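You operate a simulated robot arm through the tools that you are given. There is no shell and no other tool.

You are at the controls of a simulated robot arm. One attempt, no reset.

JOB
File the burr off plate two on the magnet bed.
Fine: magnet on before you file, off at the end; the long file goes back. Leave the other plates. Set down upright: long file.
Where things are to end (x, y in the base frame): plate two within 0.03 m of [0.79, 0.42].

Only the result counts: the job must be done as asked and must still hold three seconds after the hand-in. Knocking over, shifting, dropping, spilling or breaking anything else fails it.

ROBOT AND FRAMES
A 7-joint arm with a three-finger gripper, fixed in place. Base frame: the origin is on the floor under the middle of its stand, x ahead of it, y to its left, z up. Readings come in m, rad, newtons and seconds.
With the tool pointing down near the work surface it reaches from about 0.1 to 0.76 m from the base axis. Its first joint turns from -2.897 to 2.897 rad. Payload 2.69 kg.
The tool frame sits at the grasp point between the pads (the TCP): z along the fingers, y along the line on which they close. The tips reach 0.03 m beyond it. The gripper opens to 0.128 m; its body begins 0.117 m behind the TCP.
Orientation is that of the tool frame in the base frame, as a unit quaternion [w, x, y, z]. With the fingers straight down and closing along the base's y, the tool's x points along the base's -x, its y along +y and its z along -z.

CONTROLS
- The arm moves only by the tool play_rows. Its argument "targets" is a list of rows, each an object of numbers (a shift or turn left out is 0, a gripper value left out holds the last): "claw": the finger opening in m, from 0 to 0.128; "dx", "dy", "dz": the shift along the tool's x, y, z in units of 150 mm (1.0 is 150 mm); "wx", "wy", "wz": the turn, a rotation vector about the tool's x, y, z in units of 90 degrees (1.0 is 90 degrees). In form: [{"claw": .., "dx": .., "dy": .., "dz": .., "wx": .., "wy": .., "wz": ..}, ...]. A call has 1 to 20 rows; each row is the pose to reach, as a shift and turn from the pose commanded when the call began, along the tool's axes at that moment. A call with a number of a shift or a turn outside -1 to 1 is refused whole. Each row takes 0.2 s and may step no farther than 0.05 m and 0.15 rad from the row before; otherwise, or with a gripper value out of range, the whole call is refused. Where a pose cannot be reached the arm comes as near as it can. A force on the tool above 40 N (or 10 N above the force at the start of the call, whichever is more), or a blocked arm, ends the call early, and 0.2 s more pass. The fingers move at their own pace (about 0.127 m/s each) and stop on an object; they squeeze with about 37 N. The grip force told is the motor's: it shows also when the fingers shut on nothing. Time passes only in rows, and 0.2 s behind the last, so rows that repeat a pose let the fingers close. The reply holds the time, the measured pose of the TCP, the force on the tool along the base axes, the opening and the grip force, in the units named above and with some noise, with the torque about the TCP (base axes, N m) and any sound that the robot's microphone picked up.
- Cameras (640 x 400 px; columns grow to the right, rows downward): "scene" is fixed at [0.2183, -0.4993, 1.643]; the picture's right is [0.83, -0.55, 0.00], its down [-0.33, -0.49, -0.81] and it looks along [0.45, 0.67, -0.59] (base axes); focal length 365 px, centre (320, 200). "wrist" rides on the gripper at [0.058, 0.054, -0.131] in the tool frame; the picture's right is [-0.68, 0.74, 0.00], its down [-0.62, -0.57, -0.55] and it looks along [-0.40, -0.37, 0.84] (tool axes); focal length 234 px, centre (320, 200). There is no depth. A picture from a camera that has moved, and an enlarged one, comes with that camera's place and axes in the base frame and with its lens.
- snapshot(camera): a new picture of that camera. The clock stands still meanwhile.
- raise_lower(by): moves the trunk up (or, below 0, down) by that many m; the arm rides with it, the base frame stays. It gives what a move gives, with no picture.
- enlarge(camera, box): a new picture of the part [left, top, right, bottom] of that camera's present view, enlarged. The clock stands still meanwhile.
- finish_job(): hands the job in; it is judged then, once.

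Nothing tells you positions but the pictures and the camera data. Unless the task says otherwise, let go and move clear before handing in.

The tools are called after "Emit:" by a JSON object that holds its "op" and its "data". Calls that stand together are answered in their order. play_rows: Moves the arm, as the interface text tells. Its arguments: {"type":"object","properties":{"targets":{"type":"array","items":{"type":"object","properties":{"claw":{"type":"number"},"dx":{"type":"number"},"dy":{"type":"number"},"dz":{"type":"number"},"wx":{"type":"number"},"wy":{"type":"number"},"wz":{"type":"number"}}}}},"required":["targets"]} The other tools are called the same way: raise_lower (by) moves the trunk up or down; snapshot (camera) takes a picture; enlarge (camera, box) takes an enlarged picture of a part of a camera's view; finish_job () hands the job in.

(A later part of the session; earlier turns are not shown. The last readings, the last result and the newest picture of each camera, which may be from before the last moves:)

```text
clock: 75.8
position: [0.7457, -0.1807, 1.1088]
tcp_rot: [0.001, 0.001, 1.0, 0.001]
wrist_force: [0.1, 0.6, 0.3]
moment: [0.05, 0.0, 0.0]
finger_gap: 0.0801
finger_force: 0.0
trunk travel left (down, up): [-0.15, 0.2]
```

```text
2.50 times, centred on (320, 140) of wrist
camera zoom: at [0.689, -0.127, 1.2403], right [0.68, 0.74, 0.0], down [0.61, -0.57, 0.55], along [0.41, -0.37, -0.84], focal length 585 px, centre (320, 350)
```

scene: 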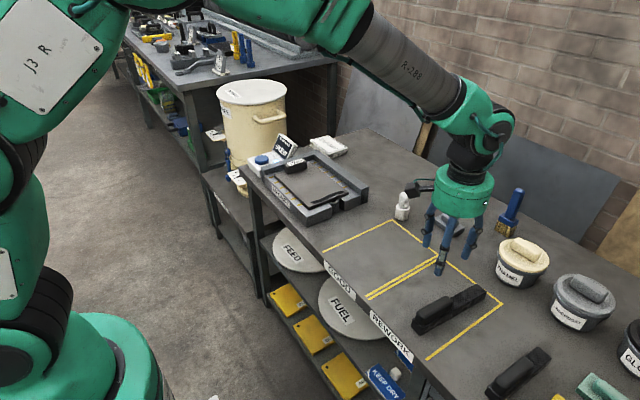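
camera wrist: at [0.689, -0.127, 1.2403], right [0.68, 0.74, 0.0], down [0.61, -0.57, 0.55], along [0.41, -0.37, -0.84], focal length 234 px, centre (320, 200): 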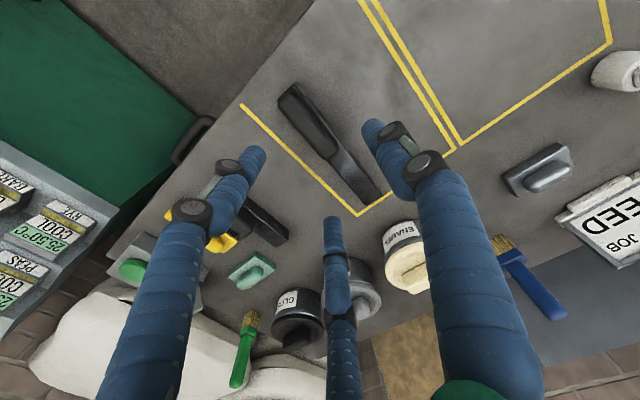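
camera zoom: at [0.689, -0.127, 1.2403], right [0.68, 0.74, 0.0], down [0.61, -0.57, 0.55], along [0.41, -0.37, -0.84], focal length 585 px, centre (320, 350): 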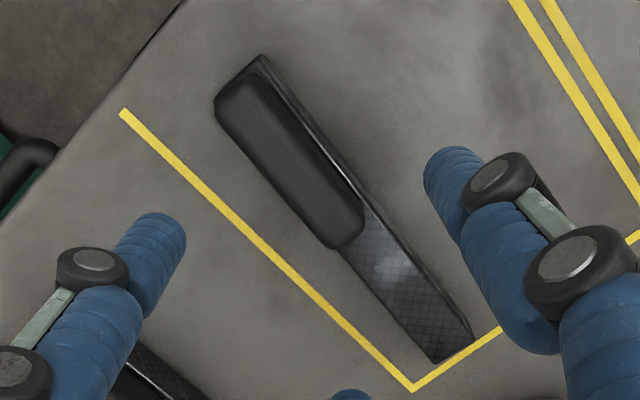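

The file's handle is centred about (0.743, −0.195), top near 0.938, turned −4.5°, with about 0.217 m of blade in all. I'll align over it, gripping slightly forward of its middle.

Emit:
{"op": "play_rows", "data": {"targets": [{"dx": -0.02, "dy": -0.04, "dz": 0.15, "wz": 0.02}, {"dx": -0.04, "dy": -0.08, "dz": 0.3, "wz": 0.04}, {"dx": -0.062, "dy": -0.122, "dz": 0.45, "wz": 0.05}, {"dx": -0.062, "dy": -0.122, "dz": 0.533, "wz": 0.05}]}}

Emit:
{"op": "enlarge", "data": {"camera": "wrist", "box": [230, 70, 410, 220]}}

Emit:
{"op": "enlarge", "data": {"camera": "scene", "box": [390, 200, 510, 340]}}

```text
clock: 76.8
position: [0.7559, -0.1982, 1.029]
tcp_rot: [0.002, 0.04, 0.999, 0.002]
wrist_force: [0.5, -0.7, 0.2]
moment: [0.03, -0.01, 0.01]
finger_gap: 0.0801
finger_force: 0.1
trunk travel left (down, up): [-0.15, 0.2]
```

```text
2.67 times, centred on (320, 145) of wrist
camera zoom: at [0.7032, -0.1401, 1.1599], right [0.73, 0.68, 0.0], down [0.57, -0.61, 0.55], along [0.38, -0.4, -0.84], focal length 624 px, centre (320, 347)
```

zoom: 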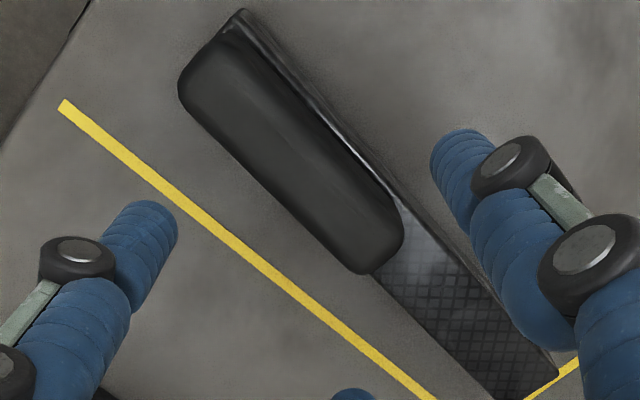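

```text
2.86 times, centred on (450, 270) of scene
camera zoom: at [0.2183, -0.4993, 1.643], right [0.83, -0.55, 0.0], down [-0.33, -0.49, -0.81], along [0.45, 0.67, -0.59], focal length 1043 px, centre (-51, 0)
```

zoom: 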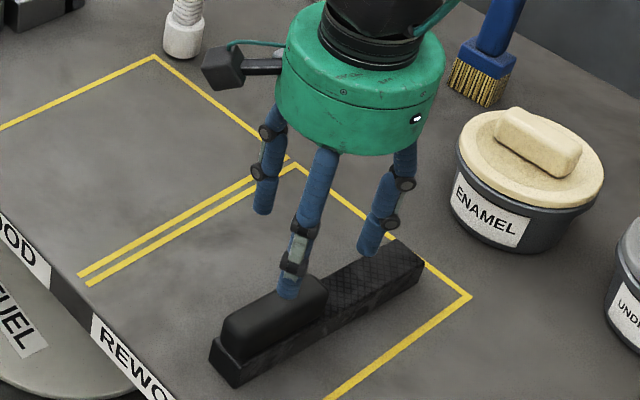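

The alignment is good. I'll shift back half a centimetre and descend around the handle.

Emit:
{"op": "play_rows", "data": {"targets": [{"dx": 0.035, "dz": 0.15}, {"dx": 0.035, "dz": 0.3}, {"dx": 0.035, "dz": 0.42}, {"dx": 0.035, "dz": 0.5}, {"dx": 0.035, "dz": 0.54}, {"dx": 0.035, "dz": 0.56}]}}

Emit:
{"op": "enlarge", "data": {"camera": "scene", "box": [390, 220, 510, 340]}}

Emit:
{"op": "snapshot", "data": {"camera": "wrist"}}

```text
clock: 78.2
position: [0.7516, -0.1992, 0.9445]
tcp_rot: [0.002, 0.04, 0.999, 0.002]
wrist_force: [-0.5, -0.8, -0.2]
moment: [0.01, 0.01, -0.01]
finger_gap: 0.0798
finger_force: 0.0
trunk travel left (down, up): [-0.15, 0.2]
```

```text
3.33 times, centred on (450, 280) of scene
camera zoom: at [0.2183, -0.4993, 1.643], right [0.83, -0.55, 0.0], down [-0.33, -0.49, -0.81], along [0.45, 0.67, -0.59], focal length 1217 px, centre (-113, -67)
```

zoom: 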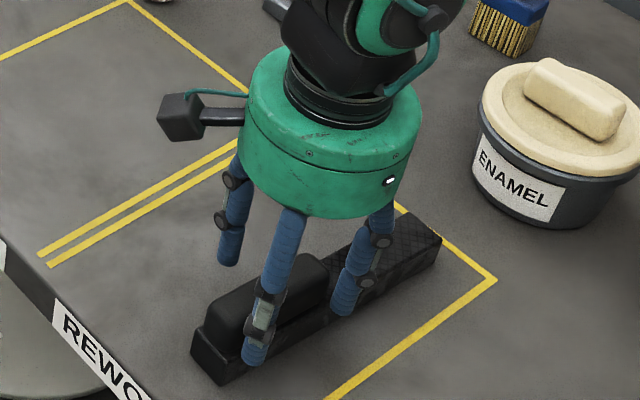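

```text
taken
camera wrist: at [0.698, -0.1401, 1.075], right [0.73, 0.68, 0.0], down [0.57, -0.61, 0.55], along [0.38, -0.4, -0.84], focal length 234 px, centre (320, 200)
```

wrist: 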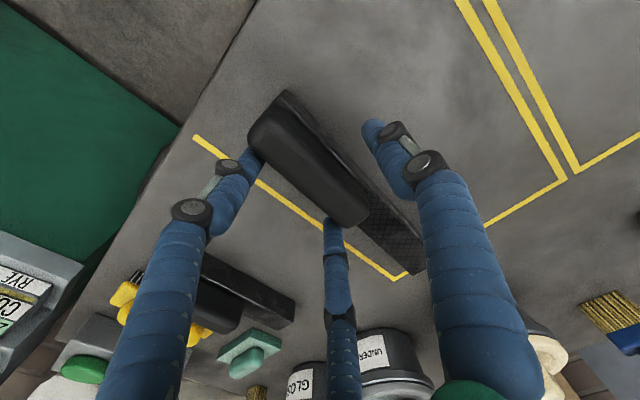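

The handle is between the fingers. Closing on it now; I'll note this pose so that the file goes back to exactly here.

Emit:
{"op": "play_rows", "data": {"targets": [{"claw": 0.05}, {"claw": 0.03}, {"claw": 0.01}, {"claw": 0.0}, {"claw": 0.0}, {"claw": 0.0}]}}

Emit:
{"op": "play_rows", "data": {"targets": [{"dz": -0.01}, {"dz": -0.02}, {"dz": -0.03}, {"dz": -0.04}]}}

Emit:
{"op": "play_rows", "data": {"targets": [{"dz": -0.01}, {"dz": -0.02}, {"dz": -0.03}, {"dz": -0.04}, {"dz": -0.05}, {"dz": -0.06}]}}

Emit:
{"op": "enlarge", "data": {"camera": "scene", "box": [390, 220, 510, 340]}}

```text
clock: 79.6
position: [0.7496, -0.1989, 0.944]
tcp_rot: [0.002, 0.041, 0.999, 0.001]
wrist_force: [1.8, 0.6, 4.5]
moment: [0.13, -0.11, -0.16]
finger_gap: 0.041
finger_force: 37.8
trunk travel left (down, up): [-0.15, 0.2]
```

```text
clock: 80.6
position: [0.7497, -0.1981, 0.95]
tcp_rot: [0.002, 0.04, 0.999, 0.002]
wrist_force: [-0.7, 0.6, -2.9]
moment: [0.01, 0.11, -0.01]
finger_gap: 0.0412
finger_force: 37.1
trunk travel left (down, up): [-0.15, 0.2]
```

```text
clock: 82.0
position: [0.7499, -0.1984, 0.9603]
tcp_rot: [0.002, 0.04, 0.999, 0.002]
wrist_force: [-0.5, -0.1, -2.2]
moment: [0.04, 0.1, -0.03]
finger_gap: 0.041
finger_force: 36.9
trunk travel left (down, up): [-0.15, 0.2]
```

```text
3.33 times, centred on (450, 280) of scene
camera zoom: at [0.2183, -0.4993, 1.643], right [0.83, -0.55, 0.0], down [-0.33, -0.49, -0.81], along [0.45, 0.67, -0.59], focal length 1217 px, centre (-113, -67)
```

zoom: 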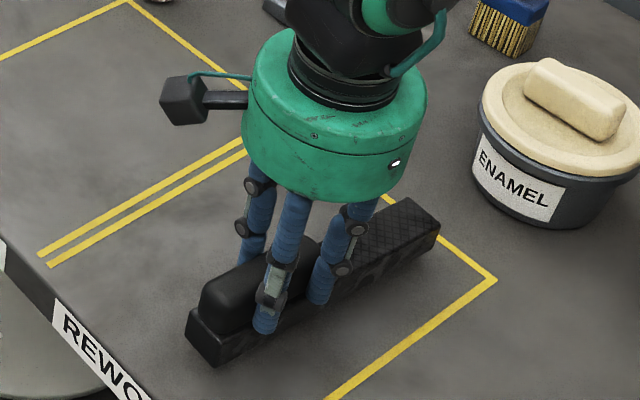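

The long file is lifted (only about 2.5 N) and held firmly. I'll raise it, square it up with the bed, and carry it to above the burr.

Emit:
{"op": "play_rows", "data": {"targets": [{"dz": -0.08}, {"dz": -0.2}, {"dz": -0.33}, {"dz": -0.46}, {"dz": -0.56}, {"dz": -0.6}]}}

Emit:
{"op": "play_rows", "data": {"targets": [{"dx": 0.04, "dy": 0.07, "wz": -0.005}, {"dx": 0.11, "dy": 0.18, "wz": -0.012}, {"dx": 0.19, "dy": 0.31, "wz": -0.02}, {"dx": 0.27, "dy": 0.45, "wz": -0.029}, {"dx": 0.35, "dy": 0.58, "wz": -0.038}, {"dx": 0.42, "dy": 0.7, "wz": -0.046}, {"dx": 0.463, "dy": 0.765, "wz": -0.05}]}}

Emit:
{"op": "play_rows", "data": {"targets": [{"dy": 0.1}, {"dy": 0.25}, {"dy": 0.42}, {"dy": 0.59}, {"dy": 0.75}, {"dy": 0.84}, {"dy": 0.873}]}}

Emit:
{"op": "snapshot", "data": {"camera": "scene"}}

```text
clock: 83.4
position: [0.7498, -0.1996, 1.0501]
tcp_rot: [0.002, 0.041, 0.999, 0.003]
wrist_force: [0.5, 0.3, -3.2]
moment: [-0.01, 0.08, -0.01]
finger_gap: 0.041
finger_force: 36.9
trunk travel left (down, up): [-0.15, 0.2]
```

```text
clock: 85.0
position: [0.6902, -0.0789, 1.048]
tcp_rot: [0.002, 0.001, 1.0, 0.0]
wrist_force: [0.0, 0.8, -3.4]
moment: [-0.02, 0.1, 0.0]
finger_gap: 0.0412
finger_force: 37.6
trunk travel left (down, up): [-0.15, 0.2]
```

```text
clock: 86.6
position: [0.6895, 0.0516, 1.0503]
tcp_rot: [0.002, 0.001, 1.0, 0.001]
wrist_force: [-0.3, -0.1, -2.7]
moment: [-0.03, 0.09, 0.0]
finger_gap: 0.0414
finger_force: 37.3
trunk travel left (down, up): [-0.15, 0.2]
```

```text
taken
```

scene: 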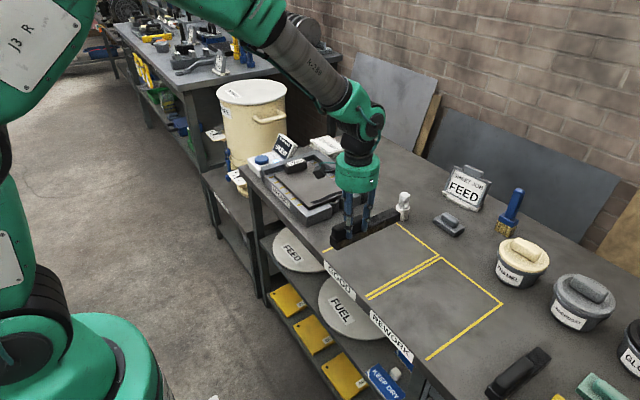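

I'll continue to above the burr at the front edge of the plate.

Emit:
{"op": "play_rows", "data": {"targets": [{"dy": 0.1}, {"dy": 0.25}, {"dy": 0.42}, {"dy": 0.59}, {"dy": 0.75}, {"dy": 0.84}, {"dy": 0.853}]}}

Emit:
{"op": "play_rows", "data": {"targets": [{"dy": 0.1}, {"dy": 0.25}, {"dy": 0.42}, {"dy": 0.59}, {"dy": 0.75}, {"dy": 0.84}, {"dy": 0.853}]}}

Emit:
{"op": "enlarge", "data": {"camera": "scene", "box": [240, 110, 380, 230]}}

Emit:
{"op": "snapshot", "data": {"camera": "wrist"}}

```text
clock: 88.2
position: [0.6905, 0.1794, 1.0507]
tcp_rot: [0.002, 0.001, 1.0, 0.0]
wrist_force: [-0.5, 0.0, -3.0]
moment: [-0.02, 0.13, -0.02]
finger_gap: 0.041
finger_force: 37.3
trunk travel left (down, up): [-0.15, 0.2]
```

```text
clock: 89.8
position: [0.6892, 0.3076, 1.0507]
tcp_rot: [0.002, 0.0, 1.0, 0.001]
wrist_force: [0.1, 0.8, -2.8]
moment: [-0.01, 0.07, 0.06]
finger_gap: 0.0411
finger_force: 37.5
trunk travel left (down, up): [-0.15, 0.2]
```

```text
3.33 times, centred on (310, 170) of scene
camera zoom: at [0.2183, -0.4993, 1.643], right [0.83, -0.55, 0.0], down [-0.33, -0.49, -0.81], along [0.45, 0.67, -0.59], focal length 1217 px, centre (353, 300)
```

zoom: 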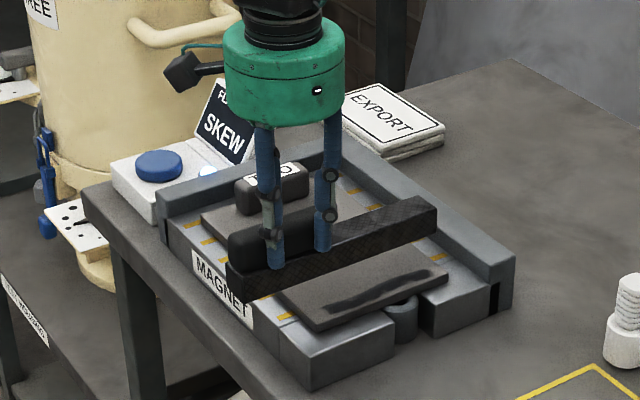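

```text
taken
camera wrist: at [0.6323, 0.3625, 1.1816], right [0.68, 0.74, 0.0], down [0.61, -0.57, 0.55], along [0.41, -0.37, -0.84], focal length 234 px, centre (320, 200)
```

wrist: 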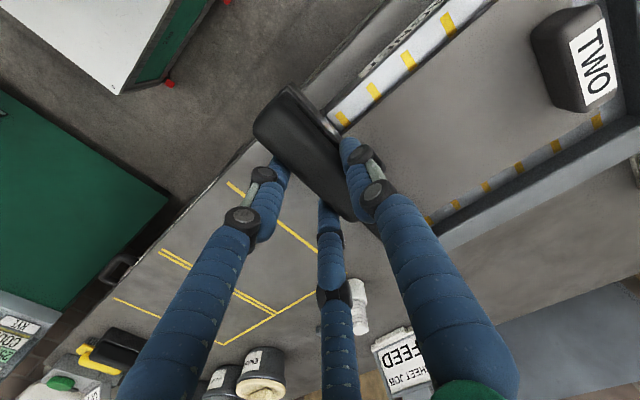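

The file hovers right over the burr. I'll lower it until it just presses on the plate.

Emit:
{"op": "play_rows", "data": {"targets": [{"dz": 0.08}, {"dz": 0.16}, {"dz": 0.24}, {"dz": 0.29}, {"dz": 0.31}, {"dz": 0.32}]}}

Emit:
{"op": "play_rows", "data": {"targets": [{"dz": 0.01}, {"dz": 0.02}, {"dz": 0.03}, {"dz": 0.04}]}}

Emit:
{"op": "enlarge", "data": {"camera": "scene", "box": [240, 110, 380, 230]}}

```text
clock: 91.2
position: [0.6893, 0.3085, 1.0013]
tcp_rot: [0.003, 0.001, 1.0, 0.0]
wrist_force: [0.7, -0.3, -3.5]
moment: [0.01, 0.13, -0.01]
finger_gap: 0.0409
finger_force: 36.5
trunk travel left (down, up): [-0.15, 0.2]
```

```text
clock: 92.3
position: [0.6933, 0.3096, 1.0012]
tcp_rot: [0.006, 0.0, 1.0, 0.005]
wrist_force: [4.1, 0.8, 8.0]
moment: [0.05, -0.3, 0.01]
finger_gap: 0.0412
finger_force: 37.3
trunk travel left (down, up): [-0.15, 0.2]
stopped in row 4: the force on the tool passed its limit at 41 N (the readings are from after the stop); the commanded pose is now the measured one
```

```text
3.33 times, centred on (310, 170) of scene
camera zoom: at [0.2183, -0.4993, 1.643], right [0.83, -0.55, 0.0], down [-0.33, -0.49, -0.81], along [0.45, 0.67, -0.59], focal length 1217 px, centre (353, 300)
```

zoom: 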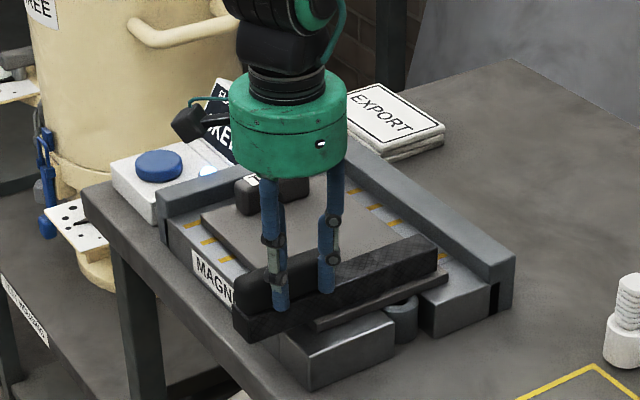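

The file is on the burr with light pressure. I'll make a first set of strokes along x, keeping the blade tip short of the fence.

Emit:
{"op": "play_rows", "data": {"targets": [{"dx": 0.06, "wx": 0.003, "wy": 0.004, "dz": 0.004}, {"dx": 0.14, "wx": 0.003, "wy": 0.004, "dz": 0.004}, {"dx": 0.23, "wx": 0.003, "wy": 0.004, "dz": 0.004}, {"dx": 0.32, "wx": 0.003, "wy": 0.004, "dz": 0.004}, {"dx": 0.25, "wx": 0.003, "wy": 0.004, "dz": 0.004}, {"dx": 0.16, "wx": 0.003, "wy": 0.004, "dz": 0.004}, {"dx": 0.07, "wx": 0.003, "wy": 0.004, "dz": 0.004}, {"dx": -0.02, "wx": 0.003, "wy": 0.004, "dz": 0.004}, {"dx": -0.1, "wx": 0.003, "wy": 0.004, "dz": 0.004}, {"dx": -0.02, "wx": 0.003, "wy": 0.004, "dz": 0.004}, {"dx": 0.07, "wx": 0.003, "wy": 0.004, "dz": 0.004}]}}

Emit:
{"op": "enlarge", "data": {"camera": "scene", "box": [240, 110, 380, 230]}}

```text
clock: 94.7
position: [0.6832, 0.3102, 1.0002]
tcp_rot: [0.002, 0.001, 1.0, 0.0]
wrist_force: [2.2, -1.6, 18.2]
moment: [0.24, -0.48, -0.01]
finger_gap: 0.0411
finger_force: 37.5
trunk travel left (down, up): [-0.15, 0.2]
```

```text
3.33 times, centred on (310, 170) of scene
camera zoom: at [0.2183, -0.4993, 1.643], right [0.83, -0.55, 0.0], down [-0.33, -0.49, -0.81], along [0.45, 0.67, -0.59], focal length 1217 px, centre (353, 300)
```

zoom: 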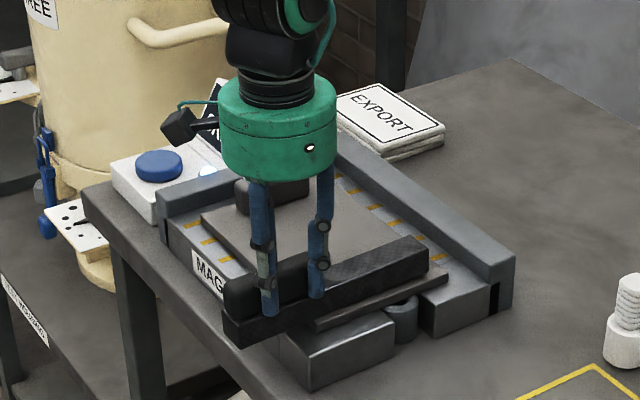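

I'll lift a little to see whether the burr is coming off.

Emit:
{"op": "play_rows", "data": {"targets": [{"dz": -0.05}, {"dz": -0.15}, {"dz": -0.28}, {"dz": -0.36}]}}

Emit:
{"op": "enlarge", "data": {"camera": "scene", "box": [240, 110, 380, 230]}}

Emit:
{"op": "enlarge", "data": {"camera": "scene", "box": [300, 175, 380, 225]}}

```text
clock: 95.7
position: [0.6818, 0.3101, 1.0537]
tcp_rot: [0.0, 0.001, 1.0, -0.001]
wrist_force: [0.2, 0.5, -2.3]
moment: [-0.07, 0.09, 0.02]
finger_gap: 0.041
finger_force: 36.8
trunk travel left (down, up): [-0.15, 0.2]
```

```text
3.33 times, centred on (310, 170) of scene
camera zoom: at [0.2183, -0.4993, 1.643], right [0.83, -0.55, 0.0], down [-0.33, -0.49, -0.81], along [0.45, 0.67, -0.59], focal length 1217 px, centre (353, 300)
```

zoom: 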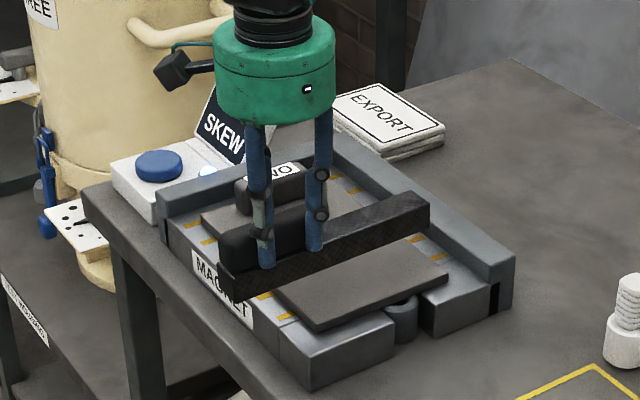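

```text
8.00 times, centred on (340, 200) of scene
camera zoom: at [0.2183, -0.4993, 1.643], right [0.83, -0.55, 0.0], down [-0.33, -0.49, -0.81], along [0.45, 0.67, -0.59], focal length 2921 px, centre (160, 200)
```

zoom: 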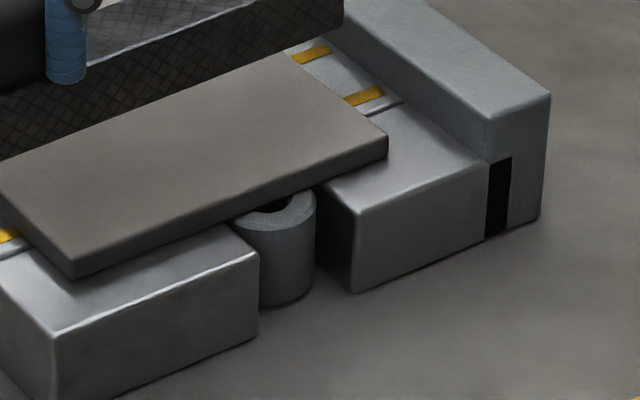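

The burr is completely gone, and the plate hasn't moved. The readout still shows SKEW, which I'll look into after the file is back. First I'll check how the file sits in the grip.

Emit:
{"op": "enlarge", "data": {"camera": "scene", "box": [290, 150, 380, 210]}}

Emit:
{"op": "snapshot", "data": {"camera": "wrist"}}

Emit:
{"op": "enlarge", "data": {"camera": "scene", "box": [255, 120, 315, 160]}}

```text
6.67 times, centred on (335, 180) of scene
camera zoom: at [0.2183, -0.4993, 1.643], right [0.83, -0.55, 0.0], down [-0.33, -0.49, -0.81], along [0.45, 0.67, -0.59], focal length 2434 px, centre (220, 333)
```

zoom: 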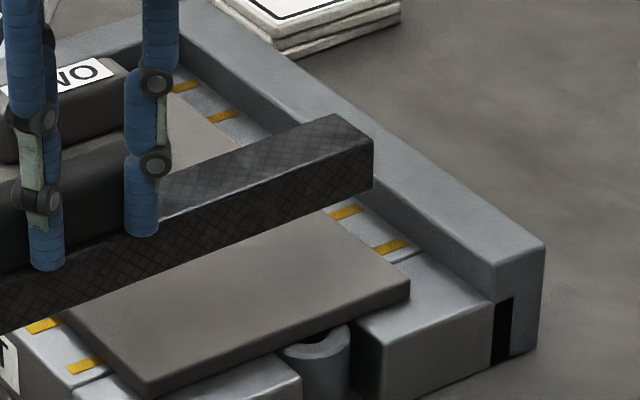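

```text
taken
camera wrist: at [0.6243, 0.3644, 1.1843], right [0.68, 0.74, 0.0], down [0.61, -0.57, 0.55], along [0.4, -0.37, -0.84], focal length 234 px, centre (320, 200)
```

wrist: 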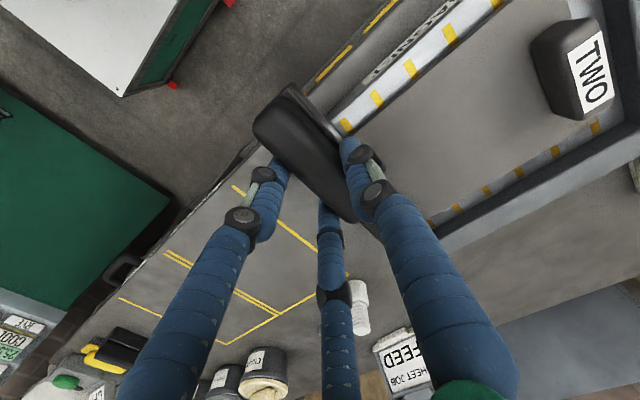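

```text
10.00 times, centred on (285, 140) of scene
camera zoom: at [0.2183, -0.4993, 1.643], right [0.83, -0.55, 0.0], down [-0.33, -0.49, -0.81], along [0.45, 0.67, -0.59], focal length 3651 px, centre (670, 800)
```

zoom: 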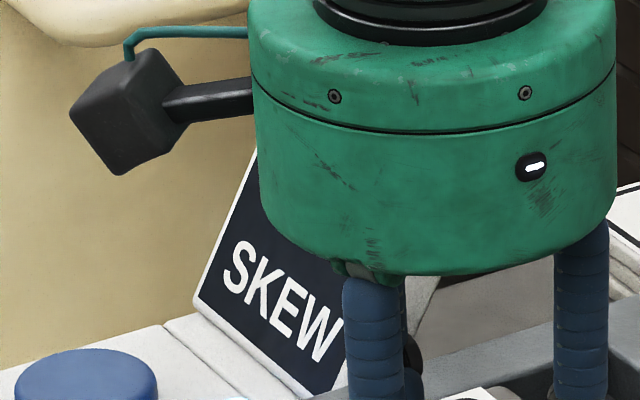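

The file has pitched up by about 2° at its tip in the grip, but it is otherwise secure. I'll carry it back the way it came to its place in the REWORK square.

Emit:
{"op": "play_rows", "data": {"targets": [{"dy": -0.08}, {"dy": -0.22}, {"dy": -0.4}, {"dy": -0.58}, {"dy": -0.75}, {"dy": -0.84}, {"dy": -0.87}]}}

Emit:
{"op": "play_rows", "data": {"targets": [{"dy": -0.08}, {"dy": -0.22}, {"dy": -0.4}, {"dy": -0.58}, {"dy": -0.75}, {"dy": -0.84}, {"dy": -0.87}]}}

Emit:
{"op": "play_rows", "data": {"targets": [{"dy": -0.08}, {"dy": -0.22}, {"dy": -0.4}, {"dy": -0.58}, {"dy": -0.75}, {"dy": -0.84}, {"dy": -0.87}]}}

```text
clock: 97.3
position: [0.6825, 0.1796, 1.0535]
tcp_rot: [0.001, 0.001, 1.0, 0.0]
wrist_force: [0.2, 0.2, -3.9]
moment: [0.0, 0.12, -0.02]
finger_gap: 0.0413
finger_force: 37.4
trunk travel left (down, up): [-0.15, 0.2]
```

```text
clock: 98.9
position: [0.6813, 0.0495, 1.0525]
tcp_rot: [0.001, 0.001, 1.0, 0.0]
wrist_force: [0.7, -0.1, -3.6]
moment: [-0.01, 0.12, 0.0]
finger_gap: 0.041
finger_force: 37.4
trunk travel left (down, up): [-0.15, 0.2]
```

```text
clock: 100.5
position: [0.6808, -0.0829, 1.0519]
tcp_rot: [0.001, 0.001, 1.0, 0.0]
wrist_force: [-0.5, -0.1, -2.5]
moment: [-0.02, 0.04, 0.0]
finger_gap: 0.0411
finger_force: 36.8
trunk travel left (down, up): [-0.15, 0.2]
```

Now the last leg: over the original spot with the original −4.5° heading.

Emit:
{"op": "play_rows", "data": {"targets": [{"dx": -0.04, "dy": -0.07, "wz": 0.005}, {"dx": -0.11, "dy": -0.18, "wz": 0.012}, {"dx": -0.19, "dy": -0.31, "wz": 0.02}, {"dx": -0.27, "dy": -0.45, "wz": 0.029}, {"dx": -0.35, "dy": -0.58, "wz": 0.038}, {"dx": -0.42, "dy": -0.7, "wz": 0.046}, {"dx": -0.459, "dy": -0.772, "wz": 0.051, "dz": 0.1}, {"dx": -0.459, "dy": -0.772, "wz": 0.051, "dz": 0.2}, {"dx": -0.459, "dy": -0.772, "wz": 0.051, "dz": 0.3}, {"dx": -0.459, "dy": -0.772, "wz": 0.051, "dz": 0.4}]}}

Emit:
{"op": "enlarge", "data": {"camera": "scene", "box": [390, 220, 510, 340]}}

Emit:
{"op": "snapshot", "data": {"camera": "wrist"}}

```text
clock: 102.7
position: [0.7519, -0.1996, 0.9925]
tcp_rot: [0.0, 0.041, 0.999, 0.0]
wrist_force: [-0.3, 0.7, -3.2]
moment: [-0.04, 0.1, -0.01]
finger_gap: 0.041
finger_force: 36.7
trunk travel left (down, up): [-0.15, 0.2]
```

```text
3.33 times, centred on (450, 280) of scene
camera zoom: at [0.2183, -0.4993, 1.643], right [0.83, -0.55, 0.0], down [-0.33, -0.49, -0.81], along [0.45, 0.67, -0.59], focal length 1217 px, centre (-113, -67)
```

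zoom: 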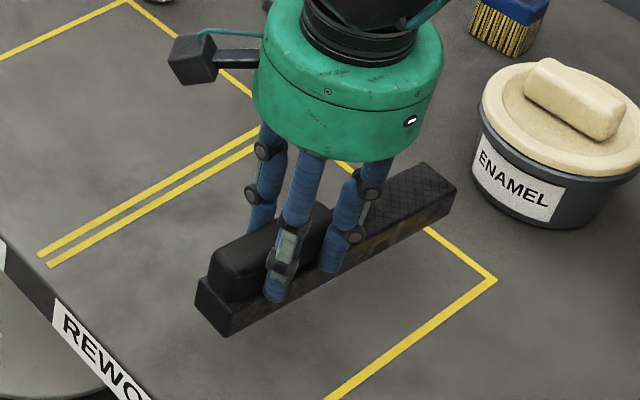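

```text
taken
camera wrist: at [0.6988, -0.1401, 1.124], right [0.73, 0.68, 0.0], down [0.57, -0.61, 0.55], along [0.37, -0.4, -0.84], focal length 234 px, centre (320, 200)
```

wrist: 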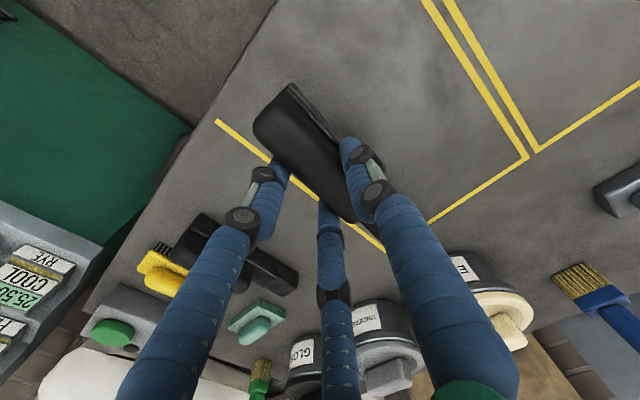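

The file is right above its old spot. I'll lower it gently to the table.

Emit:
{"op": "play_rows", "data": {"targets": [{"dx": 0.012, "dy": 0.005, "dz": 0.08}, {"dx": 0.012, "dy": 0.005, "dz": 0.16}, {"dx": 0.012, "dy": 0.005, "dz": 0.22}, {"dx": 0.012, "dy": 0.005, "dz": 0.26}, {"dx": 0.012, "dy": 0.005, "dz": 0.28}]}}

Emit:
{"op": "enlarge", "data": {"camera": "scene", "box": [390, 240, 510, 330]}}

```text
clock: 103.9
position: [0.7491, -0.1973, 0.9515]
tcp_rot: [0.001, 0.041, 0.999, 0.0]
wrist_force: [-0.6, -0.4, -3.5]
moment: [-0.04, 0.13, 0.0]
finger_gap: 0.0412
finger_force: 37.0
trunk travel left (down, up): [-0.15, 0.2]
```

```text
4.44 times, centred on (450, 285) of scene
camera zoom: at [0.2183, -0.4993, 1.643], right [0.83, -0.55, 0.0], down [-0.33, -0.49, -0.81], along [0.45, 0.67, -0.59], focal length 1623 px, centre (-258, -178)
```

zoom: 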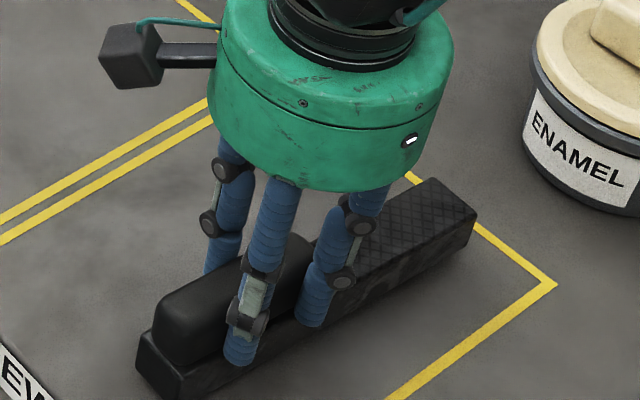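

Almost down. I'll take fine steps until the table takes the load.

Emit:
{"op": "play_rows", "data": {"targets": [{"dz": 0.01}, {"dz": 0.02}, {"dz": 0.03}]}}

Emit:
{"op": "play_rows", "data": {"targets": [{"dz": 0.01}, {"dz": 0.02}]}}

```text
clock: 104.7
position: [0.7463, -0.1971, 0.9464]
tcp_rot: [0.001, 0.041, 0.999, 0.0]
wrist_force: [-0.9, 0.0, -3.4]
moment: [-0.02, 0.09, -0.01]
finger_gap: 0.0411
finger_force: 36.4
trunk travel left (down, up): [-0.15, 0.2]
```

```text
clock: 105.3
position: [0.7486, -0.1974, 0.9457]
tcp_rot: [0.001, 0.041, 0.999, 0.0]
wrist_force: [-3.2, 0.0, 9.7]
moment: [0.31, 1.0, 0.11]
finger_gap: 0.0411
finger_force: 37.3
trunk travel left (down, up): [-0.15, 0.2]
```

The heel of the file is on the table with the tip a few millimetres up. I'll tilt the wrist slightly to bring the tip down, then open.

Emit:
{"op": "play_rows", "data": {"targets": [{"wy": 0.008}, {"wy": 0.016}, {"wy": 0.022}, {"wy": 0.022}]}}

Emit:
{"op": "enlarge", "data": {"camera": "scene", "box": [390, 240, 510, 330]}}

```text
clock: 106.3
position: [0.7487, -0.1985, 0.9446]
tcp_rot: [-0.016, 0.041, 0.999, 0.001]
wrist_force: [1.5, 2.1, 7.0]
moment: [0.16, -1.64, 0.15]
finger_gap: 0.041
finger_force: 37.0
trunk travel left (down, up): [-0.15, 0.2]
```

```text
4.44 times, centred on (450, 285) of scene
camera zoom: at [0.2183, -0.4993, 1.643], right [0.83, -0.55, 0.0], down [-0.33, -0.49, -0.81], along [0.45, 0.67, -0.59], focal length 1623 px, centre (-258, -178)
```

zoom: 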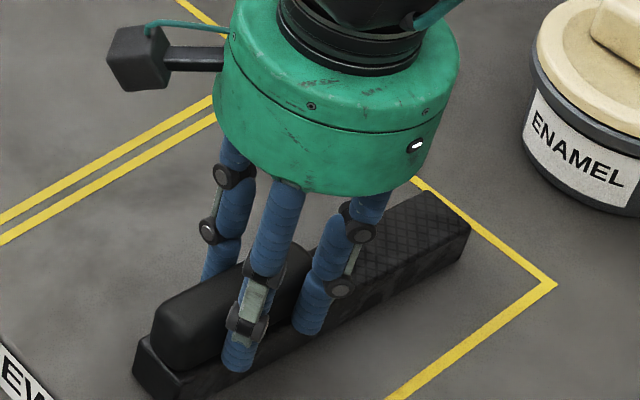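

The file is flat on the table now. I'll open the fingers and rise straight up.

Emit:
{"op": "play_rows", "data": {"targets": [{"claw": 0.045}, {"claw": 0.05}, {"claw": 0.06}, {"claw": 0.07}, {"claw": 0.07}]}}

Emit:
{"op": "play_rows", "data": {"targets": [{"dz": -0.05}, {"dz": -0.15}, {"dz": -0.3}, {"dz": -0.5}, {"dz": -0.75}, {"dz": -1.0}]}}

Emit:
{"op": "enlarge", "data": {"camera": "scene", "box": [400, 270, 500, 340]}}

Emit:
{"op": "snapshot", "data": {"camera": "scene"}}

```text
clock: 107.5
position: [0.7497, -0.1973, 0.9444]
tcp_rot: [-0.016, 0.041, 0.999, 0.001]
wrist_force: [0.2, 0.4, 0.4]
moment: [0.04, -0.01, 0.01]
finger_gap: 0.0699
finger_force: 0.0
trunk travel left (down, up): [-0.15, 0.2]
```

```text
clock: 108.9
position: [0.7518, -0.1962, 1.0942]
tcp_rot: [-0.016, 0.041, 0.999, 0.0]
wrist_force: [-0.2, -0.8, 0.1]
moment: [0.04, -0.06, 0.0]
finger_gap: 0.07
finger_force: 0.0
trunk travel left (down, up): [-0.15, 0.2]
```

```text
5.71 times, centred on (450, 305) of scene
camera zoom: at [0.2183, -0.4993, 1.643], right [0.83, -0.55, 0.0], down [-0.33, -0.49, -0.81], along [0.45, 0.67, -0.59], focal length 2086 px, centre (-423, -400)
```

zoom: 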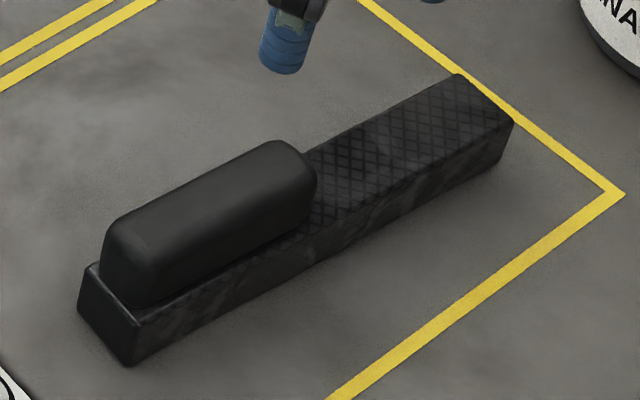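

```text
taken
```

scene: 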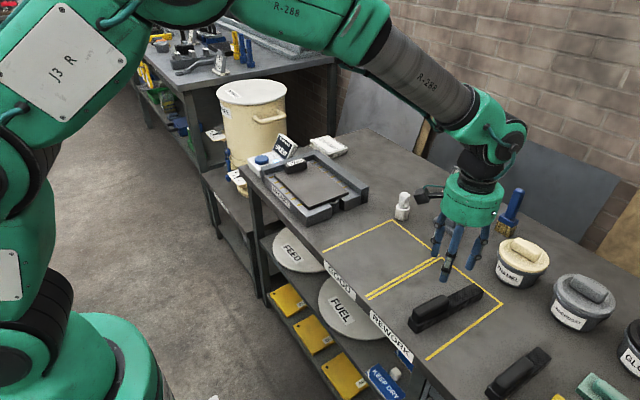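

The long file is back in its place, upright. Now I'll look at the readout and the plate again before deciding about SKEW.

Emit:
{"op": "enlarge", "data": {"camera": "scene", "box": [245, 125, 335, 185]}}

Emit:
{"op": "enlarge", "data": {"camera": "scene", "box": [300, 185, 370, 225]}}

Emit:
{"op": "enlarge", "data": {"camera": "scene", "box": [322, 192, 342, 206]}}

```text
6.67 times, centred on (290, 155) of scene
camera zoom: at [0.2183, -0.4993, 1.643], right [0.83, -0.55, 0.0], down [-0.33, -0.49, -0.81], along [0.45, 0.67, -0.59], focal length 2434 px, centre (520, 500)
```

zoom: 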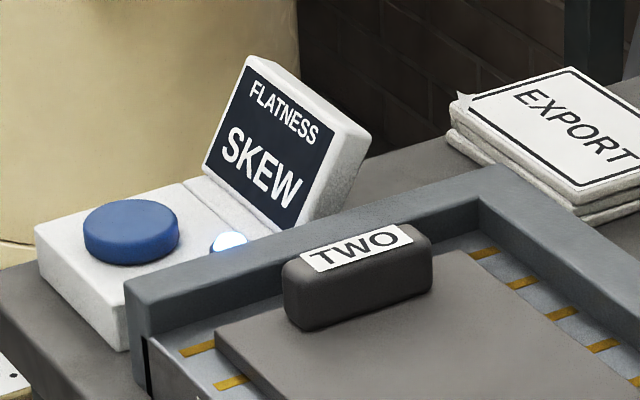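

```text
9.14 times, centred on (335, 205) of scene
camera zoom: at [0.2183, -0.4993, 1.643], right [0.83, -0.55, 0.0], down [-0.33, -0.49, -0.81], along [0.45, 0.67, -0.59], focal length 3338 px, centre (183, 154)
```

zoom: 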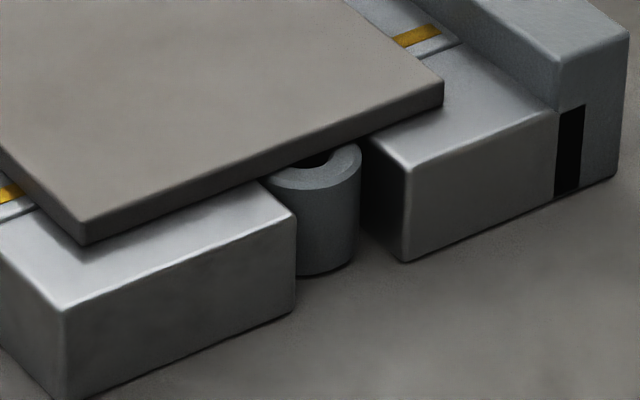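

```text
16.00 times, centred on (332, 199) of scene
camera zoom: at [0.2183, -0.4993, 1.643], right [0.83, -0.55, 0.0], down [-0.33, -0.49, -0.81], along [0.45, 0.67, -0.59], focal length 5842 px, centre (128, 216)
```

zoom: 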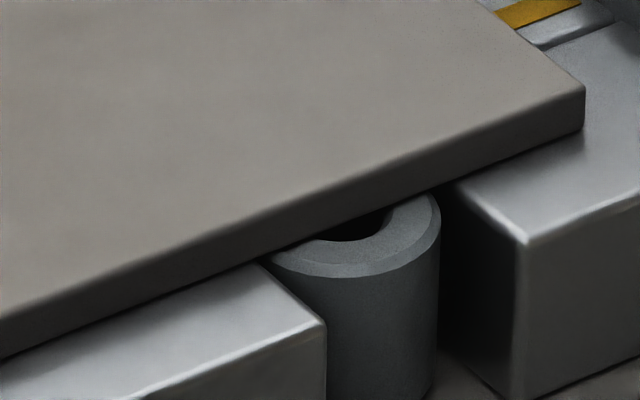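

The plate looks flat, the socket ring is flush with the bed, and yet SKEW remains. I want a low-angle view under the plate's edges, so I'll bring the wrist camera round to the bed's near front corner.

Emit:
{"op": "play_rows", "data": {"targets": [{"claw": 0.1, "dx": 0.15, "dy": 0.22, "wy": -0.005}, {"dx": 0.3, "dy": 0.44, "wy": -0.01}, {"dx": 0.45, "dy": 0.66, "wy": -0.015}, {"dx": 0.606, "dy": 0.888, "wy": -0.02}]}}

Emit:
{"op": "play_rows", "data": {"targets": [{"dx": 0.15, "dy": 0.22}, {"dx": 0.3, "dy": 0.44}, {"dx": 0.45, "dy": 0.66}, {"dx": 0.606, "dy": 0.888}]}}

Emit:
{"op": "play_rows", "data": {"targets": [{"dx": 0.02, "dy": 0.06, "wz": -0.09}, {"dx": 0.04, "dy": 0.12, "wz": -0.18}, {"dx": 0.06, "dy": 0.18, "wz": -0.27}, {"dx": 0.08, "dy": 0.24, "wz": -0.36}, {"dx": 0.1, "dy": 0.3, "wz": -0.45}, {"dx": 0.12, "dy": 0.36, "wz": -0.54}, {"dx": 0.13, "dy": 0.42, "wz": -0.63}, {"dx": 0.13, "dy": 0.45, "wz": -0.72}, {"dx": 0.13, "dy": 0.45, "wz": -0.81}, {"dx": 0.13, "dy": 0.45, "wz": -0.9}, {"dx": 0.13, "dy": 0.45, "wz": -0.99}]}}

```text
clock: 109.9
position: [0.6727, -0.0564, 1.096]
tcp_rot: [-0.001, 0.041, 0.999, 0.0]
wrist_force: [0.0, 0.2, -0.1]
moment: [0.06, 0.06, 0.01]
finger_gap: 0.1
finger_force: 0.0
trunk travel left (down, up): [-0.15, 0.2]
```

```text
clock: 110.9
position: [0.5927, 0.0827, 1.096]
tcp_rot: [-0.001, 0.041, 0.999, -0.001]
wrist_force: [1.2, -0.8, 0.1]
moment: [0.02, 0.05, 0.03]
finger_gap: 0.1
finger_force: 0.0
trunk travel left (down, up): [-0.15, 0.2]
```

```text
clock: 113.3
position: [0.5798, 0.1517, 1.098]
tcp_rot: [0.0, -0.673, 0.739, 0.001]
wrist_force: [-0.7, 0.4, -0.9]
moment: [-0.01, 0.06, 0.0]
finger_gap: 0.1
finger_force: 0.0
trunk travel left (down, up): [-0.15, 0.2]
```

Now I'll tilt the camera up toward the bed for a low-angle look.

Emit:
{"op": "play_rows", "data": {"targets": [{"wx": 0.05, "wy": -0.0545, "dz": 0.1}, {"wx": 0.1, "wy": -0.109, "dz": 0.22}, {"wx": 0.15, "wy": -0.1635, "dz": 0.34}, {"wx": 0.2, "wy": -0.218, "dz": 0.46}, {"wx": 0.25, "wy": -0.272, "dz": 0.58}, {"wx": 0.278, "wy": -0.3025, "dz": 0.65}]}}

Emit:
{"op": "snapshot", "data": {"camera": "wrist"}}

```text
clock: 114.7
position: [0.5811, 0.1512, 0.9995]
tcp_rot: [0.317, -0.637, 0.702, -0.003]
wrist_force: [0.6, 0.1, -1.1]
moment: [0.03, 0.02, 0.0]
finger_gap: 0.1001
finger_force: 0.1
trunk travel left (down, up): [-0.15, 0.2]
```

```text
taken
camera wrist: at [0.4767, 0.0573, 1.0557], right [-0.67, 0.75, 0.0], down [0.25, 0.23, 0.94], along [0.7, 0.63, -0.34], focal length 234 px, centre (320, 200)
```

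wrist: 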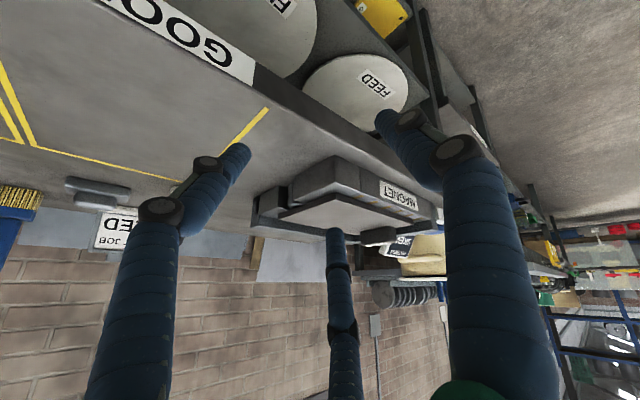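

The bed is in the middle of this low view (upside-down). I'll enlarge it to check for gaps under the plate.

Emit:
{"op": "enlarge", "data": {"camera": "wrist", "box": [240, 140, 460, 260]}}

Emit:
{"op": "enlarge", "data": {"camera": "wrist", "box": [270, 180, 360, 235]}}

Emit:
{"op": "enlarge", "data": {"camera": "wrist", "box": [340, 180, 440, 250]}}

```text
2.91 times, centred on (350, 200) of wrist
camera zoom: at [0.4767, 0.0573, 1.0557], right [-0.67, 0.75, 0.0], down [0.25, 0.23, 0.94], along [0.7, 0.63, -0.34], focal length 681 px, centre (233, 200)
```

zoom: 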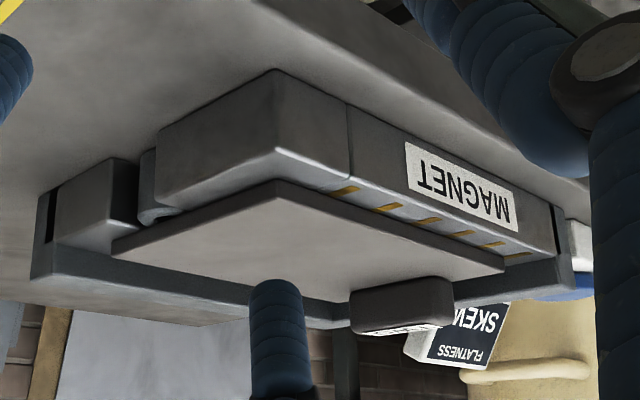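

```text
7.11 times, centred on (315, 208) of wrist
camera zoom: at [0.4767, 0.0573, 1.0557], right [-0.67, 0.75, 0.0], down [0.25, 0.23, 0.94], along [0.7, 0.63, -0.34], focal length 1665 px, centre (356, 147)
```

zoom: 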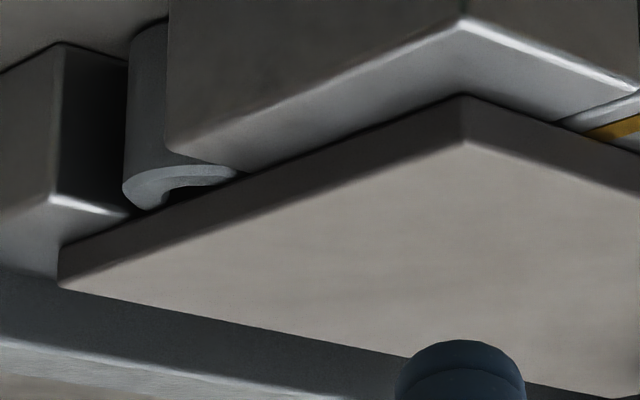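

```text
5.71 times, centred on (390, 215) of wrist
camera zoom: at [0.4767, 0.0573, 1.0557], right [-0.67, 0.75, 0.0], down [0.25, 0.23, 0.94], along [0.7, 0.63, -0.34], focal length 1338 px, centre (-80, 114)
```

zoom: 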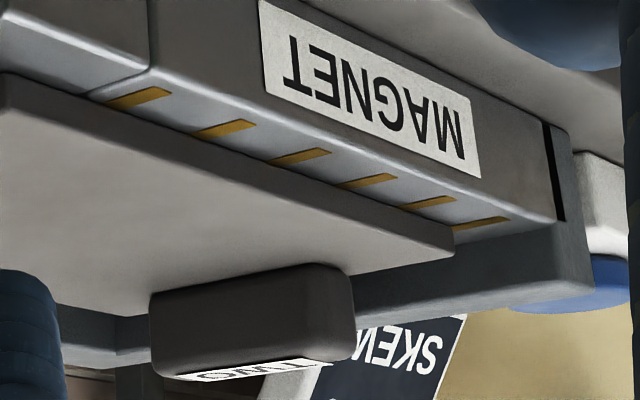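

From this low angle the plate lies flush all round, with no gap. The gauge may simply take its reading at switch-on, when the burr was still there. Pressing the button off (needed anyway) and on once more will show a fresh reading. I'll straighten up and go back to the button.

Emit:
{"op": "play_rows", "data": {"targets": [{"wx": -0.05, "wy": 0.0545, "dx": -0.06, "dy": -0.055, "dz": -0.1}, {"wx": -0.1, "wy": 0.109, "dx": -0.12, "dy": -0.11, "dz": -0.21}, {"wx": -0.15, "wy": 0.1635, "dx": -0.18, "dy": -0.165, "dz": -0.32}, {"wx": -0.2, "wy": 0.218, "dx": -0.24, "dy": -0.22, "dz": -0.43}, {"wx": -0.25, "wy": 0.272, "dx": -0.294, "dy": -0.272, "dz": -0.531}, {"wx": -0.278, "wy": 0.3025, "dx": -0.294, "dy": -0.272, "dz": -0.531}]}}

Emit:
{"op": "play_rows", "data": {"targets": [{"claw": 0.0, "wz": 0.09}, {"wz": 0.18}, {"wz": 0.27}, {"wz": 0.36}, {"wz": 0.45}, {"wz": 0.54}, {"wz": 0.63}, {"wz": 0.72}, {"wz": 0.81}, {"wz": 0.9}, {"wz": 0.945}]}}

```text
clock: 116.1
position: [0.5793, 0.1511, 1.0983]
tcp_rot: [-0.001, -0.671, 0.741, 0.0]
wrist_force: [-0.5, -0.3, -0.1]
moment: [0.01, 0.0, -0.01]
finger_gap: 0.0999
finger_force: 0.0
trunk travel left (down, up): [-0.15, 0.2]
```

```text
clock: 118.5
position: [0.5787, 0.1521, 1.0988]
tcp_rot: [-0.001, 0.006, 1.0, -0.001]
wrist_force: [-0.3, 0.4, 0.2]
moment: [-0.01, 0.01, 0.0]
finger_gap: 0.0021
finger_force: 31.7
trunk travel left (down, up): [-0.15, 0.2]
```

Emit:
{"op": "play_rows", "data": {"targets": [{"dy": 0.28, "dx": -0.07}, {"dy": 0.56, "dx": -0.14}, {"dy": 0.84, "dx": -0.2}]}}

Emit:
{"op": "play_rows", "data": {"targets": [{"dy": 0.28, "dx": -0.07}, {"dy": 0.56, "dx": -0.14}, {"dy": 0.84, "dx": -0.2}]}}

Emit:
{"op": "play_rows", "data": {"targets": [{"dy": 0.28, "dx": -0.07}, {"dy": 0.56, "dx": -0.14}, {"dy": 0.84, "dx": -0.2}]}}

Emit:
{"op": "play_rows", "data": {"targets": [{"dy": 0.2, "dx": -0.05, "wx": -0.03, "wy": -0.032}, {"dy": 0.4, "dx": -0.1, "wx": -0.06, "wy": -0.064}, {"dy": 0.6, "dx": -0.15, "wx": -0.09, "wy": -0.095}, {"dy": 0.8, "dx": -0.19, "wx": -0.1145, "wy": -0.1212}]}}

```text
clock: 119.3
position: [0.6116, 0.2761, 1.0974]
tcp_rot: [-0.001, 0.005, 1.0, 0.0]
wrist_force: [0.8, -0.9, -1.2]
moment: [-0.01, -0.04, -0.03]
finger_gap: 0.0023
finger_force: 31.5
trunk travel left (down, up): [-0.15, 0.2]
```

```text
clock: 120.1
position: [0.6416, 0.4038, 1.099]
tcp_rot: [-0.001, 0.005, 1.0, 0.0]
wrist_force: [-0.8, -0.4, -0.5]
moment: [-0.01, 0.0, 0.01]
finger_gap: 0.0019
finger_force: 31.7
trunk travel left (down, up): [-0.15, 0.2]
```

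```text
clock: 120.9
position: [0.6723, 0.5301, 1.0979]
tcp_rot: [-0.001, 0.005, 1.0, 0.0]
wrist_force: [0.2, 0.3, -0.4]
moment: [0.0, -0.03, -0.01]
finger_gap: 0.0021
finger_force: 31.3
trunk travel left (down, up): [-0.15, 0.2]
```

```text
clock: 121.9
position: [0.7028, 0.6499, 1.0996]
tcp_rot: [0.094, 0.005, 0.992, 0.089]
wrist_force: [0.8, -0.2, 0.3]
moment: [0.07, -0.01, -0.01]
finger_gap: 0.002
finger_force: 31.7
trunk travel left (down, up): [-0.15, 0.2]
```

I'm above the button with the same tilt as before. I'll come down and press once to switch off.

Emit:
{"op": "play_rows", "data": {"targets": [{"dx": 0.03, "dz": 0.2}, {"dx": 0.06, "dz": 0.4}, {"dx": 0.0957, "dz": 0.6}, {"dx": 0.0957, "dz": 0.734}]}}

Emit:
{"op": "play_rows", "data": {"targets": [{"dz": 0.08}, {"dz": 0.15}, {"dz": 0.2}, {"dz": 0.23}, {"dz": 0.25}, {"dz": 0.27}, {"dz": 0.285}]}}

Emit:
{"op": "enlarge", "data": {"camera": "scene", "box": [220, 100, 340, 190]}}

```text
clock: 122.9
position: [0.7093, 0.6688, 0.9893]
tcp_rot: [0.095, 0.006, 0.991, 0.089]
wrist_force: [-0.3, 0.4, 0.0]
moment: [0.0, -0.02, -0.04]
finger_gap: 0.0022
finger_force: 31.3
trunk travel left (down, up): [-0.15, 0.2]
```

```text
clock: 124.5
position: [0.7183, 0.6763, 0.9533]
tcp_rot: [0.097, 0.006, 0.991, 0.091]
wrist_force: [-8.9, -4.7, 24.7]
moment: [-0.27, 0.49, 0.05]
finger_gap: 0.0025
finger_force: 31.0
trunk travel left (down, up): [-0.15, 0.2]
heard: click
```

```text
4.44 times, centred on (280, 145) of scene
camera zoom: at [0.2183, -0.4993, 1.643], right [0.83, -0.55, 0.0], down [-0.33, -0.49, -0.81], along [0.45, 0.67, -0.59], focal length 1623 px, centre (498, 444)
```

zoom: 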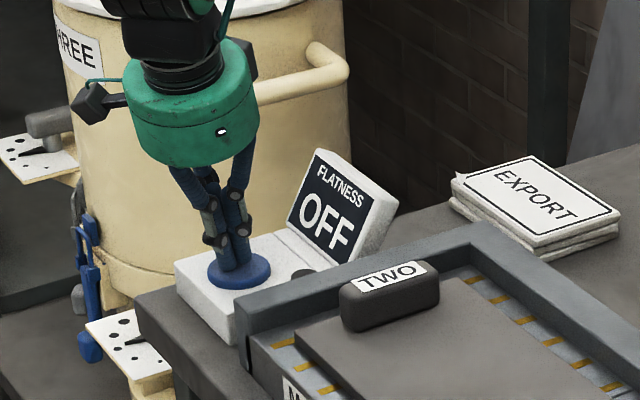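

It clicked off: the readout says OFF and the lamp is dark. I'll release and press once more to get a fresh reading now that the burr is gone.

Emit:
{"op": "play_rows", "data": {"targets": [{"dz": -0.05}, {"dz": -0.12}, {"dz": -0.2}, {"dz": -0.24}]}}

Emit:
{"op": "play_rows", "data": {"targets": [{"dz": 0.05}, {"dz": 0.12}, {"dz": 0.18}, {"dz": 0.21}, {"dz": 0.23}, {"dz": 0.245}, {"dz": 0.25}]}}

Emit:
{"op": "enlarge", "data": {"camera": "scene", "box": [220, 100, 340, 190]}}

```text
clock: 125.5
position: [0.7104, 0.6696, 0.9839]
tcp_rot: [0.095, 0.005, 0.991, 0.089]
wrist_force: [-0.1, 0.0, 1.1]
moment: [0.01, -0.01, 0.0]
finger_gap: 0.0021
finger_force: 32.1
trunk travel left (down, up): [-0.15, 0.2]
```

```text
clock: 127.1
position: [0.7194, 0.6751, 0.9521]
tcp_rot: [0.097, 0.006, 0.991, 0.091]
wrist_force: [-11.0, -5.6, 37.1]
moment: [-0.29, 0.65, 0.0]
finger_gap: 0.0024
finger_force: 31.2
trunk travel left (down, up): [-0.15, 0.2]
heard: click
```

```text
4.44 times, centred on (280, 145) of scene
camera zoom: at [0.2183, -0.4993, 1.643], right [0.83, -0.55, 0.0], down [-0.33, -0.49, -0.81], along [0.45, 0.67, -0.59], focal length 1623 px, centre (498, 444)
```

zoom: 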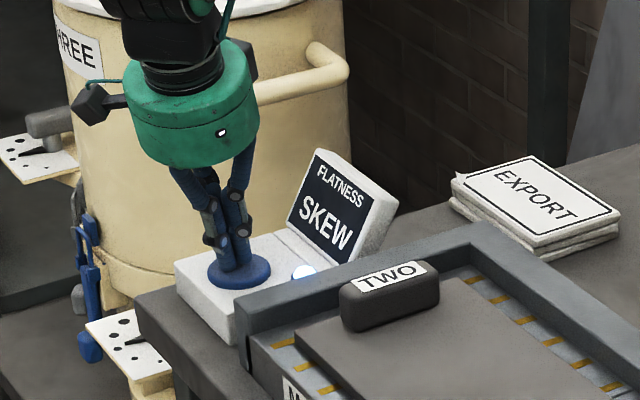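

Still SKEW, so the reading has nothing to do with the burr. I'll check whether the magnet is really holding by pushing the plate's handle lightly with closed fingers while it is on. First I'll back off and straighten the tool.

Emit:
{"op": "play_rows", "data": {"targets": [{"dz": -0.06}, {"dz": -0.2}, {"dz": -0.45}, {"dz": -0.7}]}}

Emit:
{"op": "play_rows", "data": {"targets": [{"dx": -0.05, "dy": -0.2, "dz": -0.1, "wx": 0.03, "wy": 0.032}, {"dx": -0.1, "dy": -0.4, "dz": -0.2, "wx": 0.06, "wy": 0.064}, {"dx": -0.15, "dy": -0.6, "dz": -0.28, "wx": 0.09, "wy": 0.095}, {"dx": -0.2, "dy": -0.8, "dz": -0.33, "wx": 0.1145, "wy": 0.1212}]}}

```text
clock: 128.1
position: [0.6981, 0.6568, 1.0487]
tcp_rot: [0.093, 0.005, 0.992, 0.09]
wrist_force: [0.4, -0.2, 0.3]
moment: [-0.03, -0.02, 0.01]
finger_gap: 0.0019
finger_force: 32.2
trunk travel left (down, up): [-0.15, 0.2]
```

```text
clock: 129.1
position: [0.7202, 0.5298, 1.08]
tcp_rot: [-0.001, 0.005, 1.0, -0.001]
wrist_force: [0.2, 0.5, 0.4]
moment: [-0.04, 0.03, 0.03]
finger_gap: 0.0025
finger_force: 31.5
trunk travel left (down, up): [-0.15, 0.2]
```

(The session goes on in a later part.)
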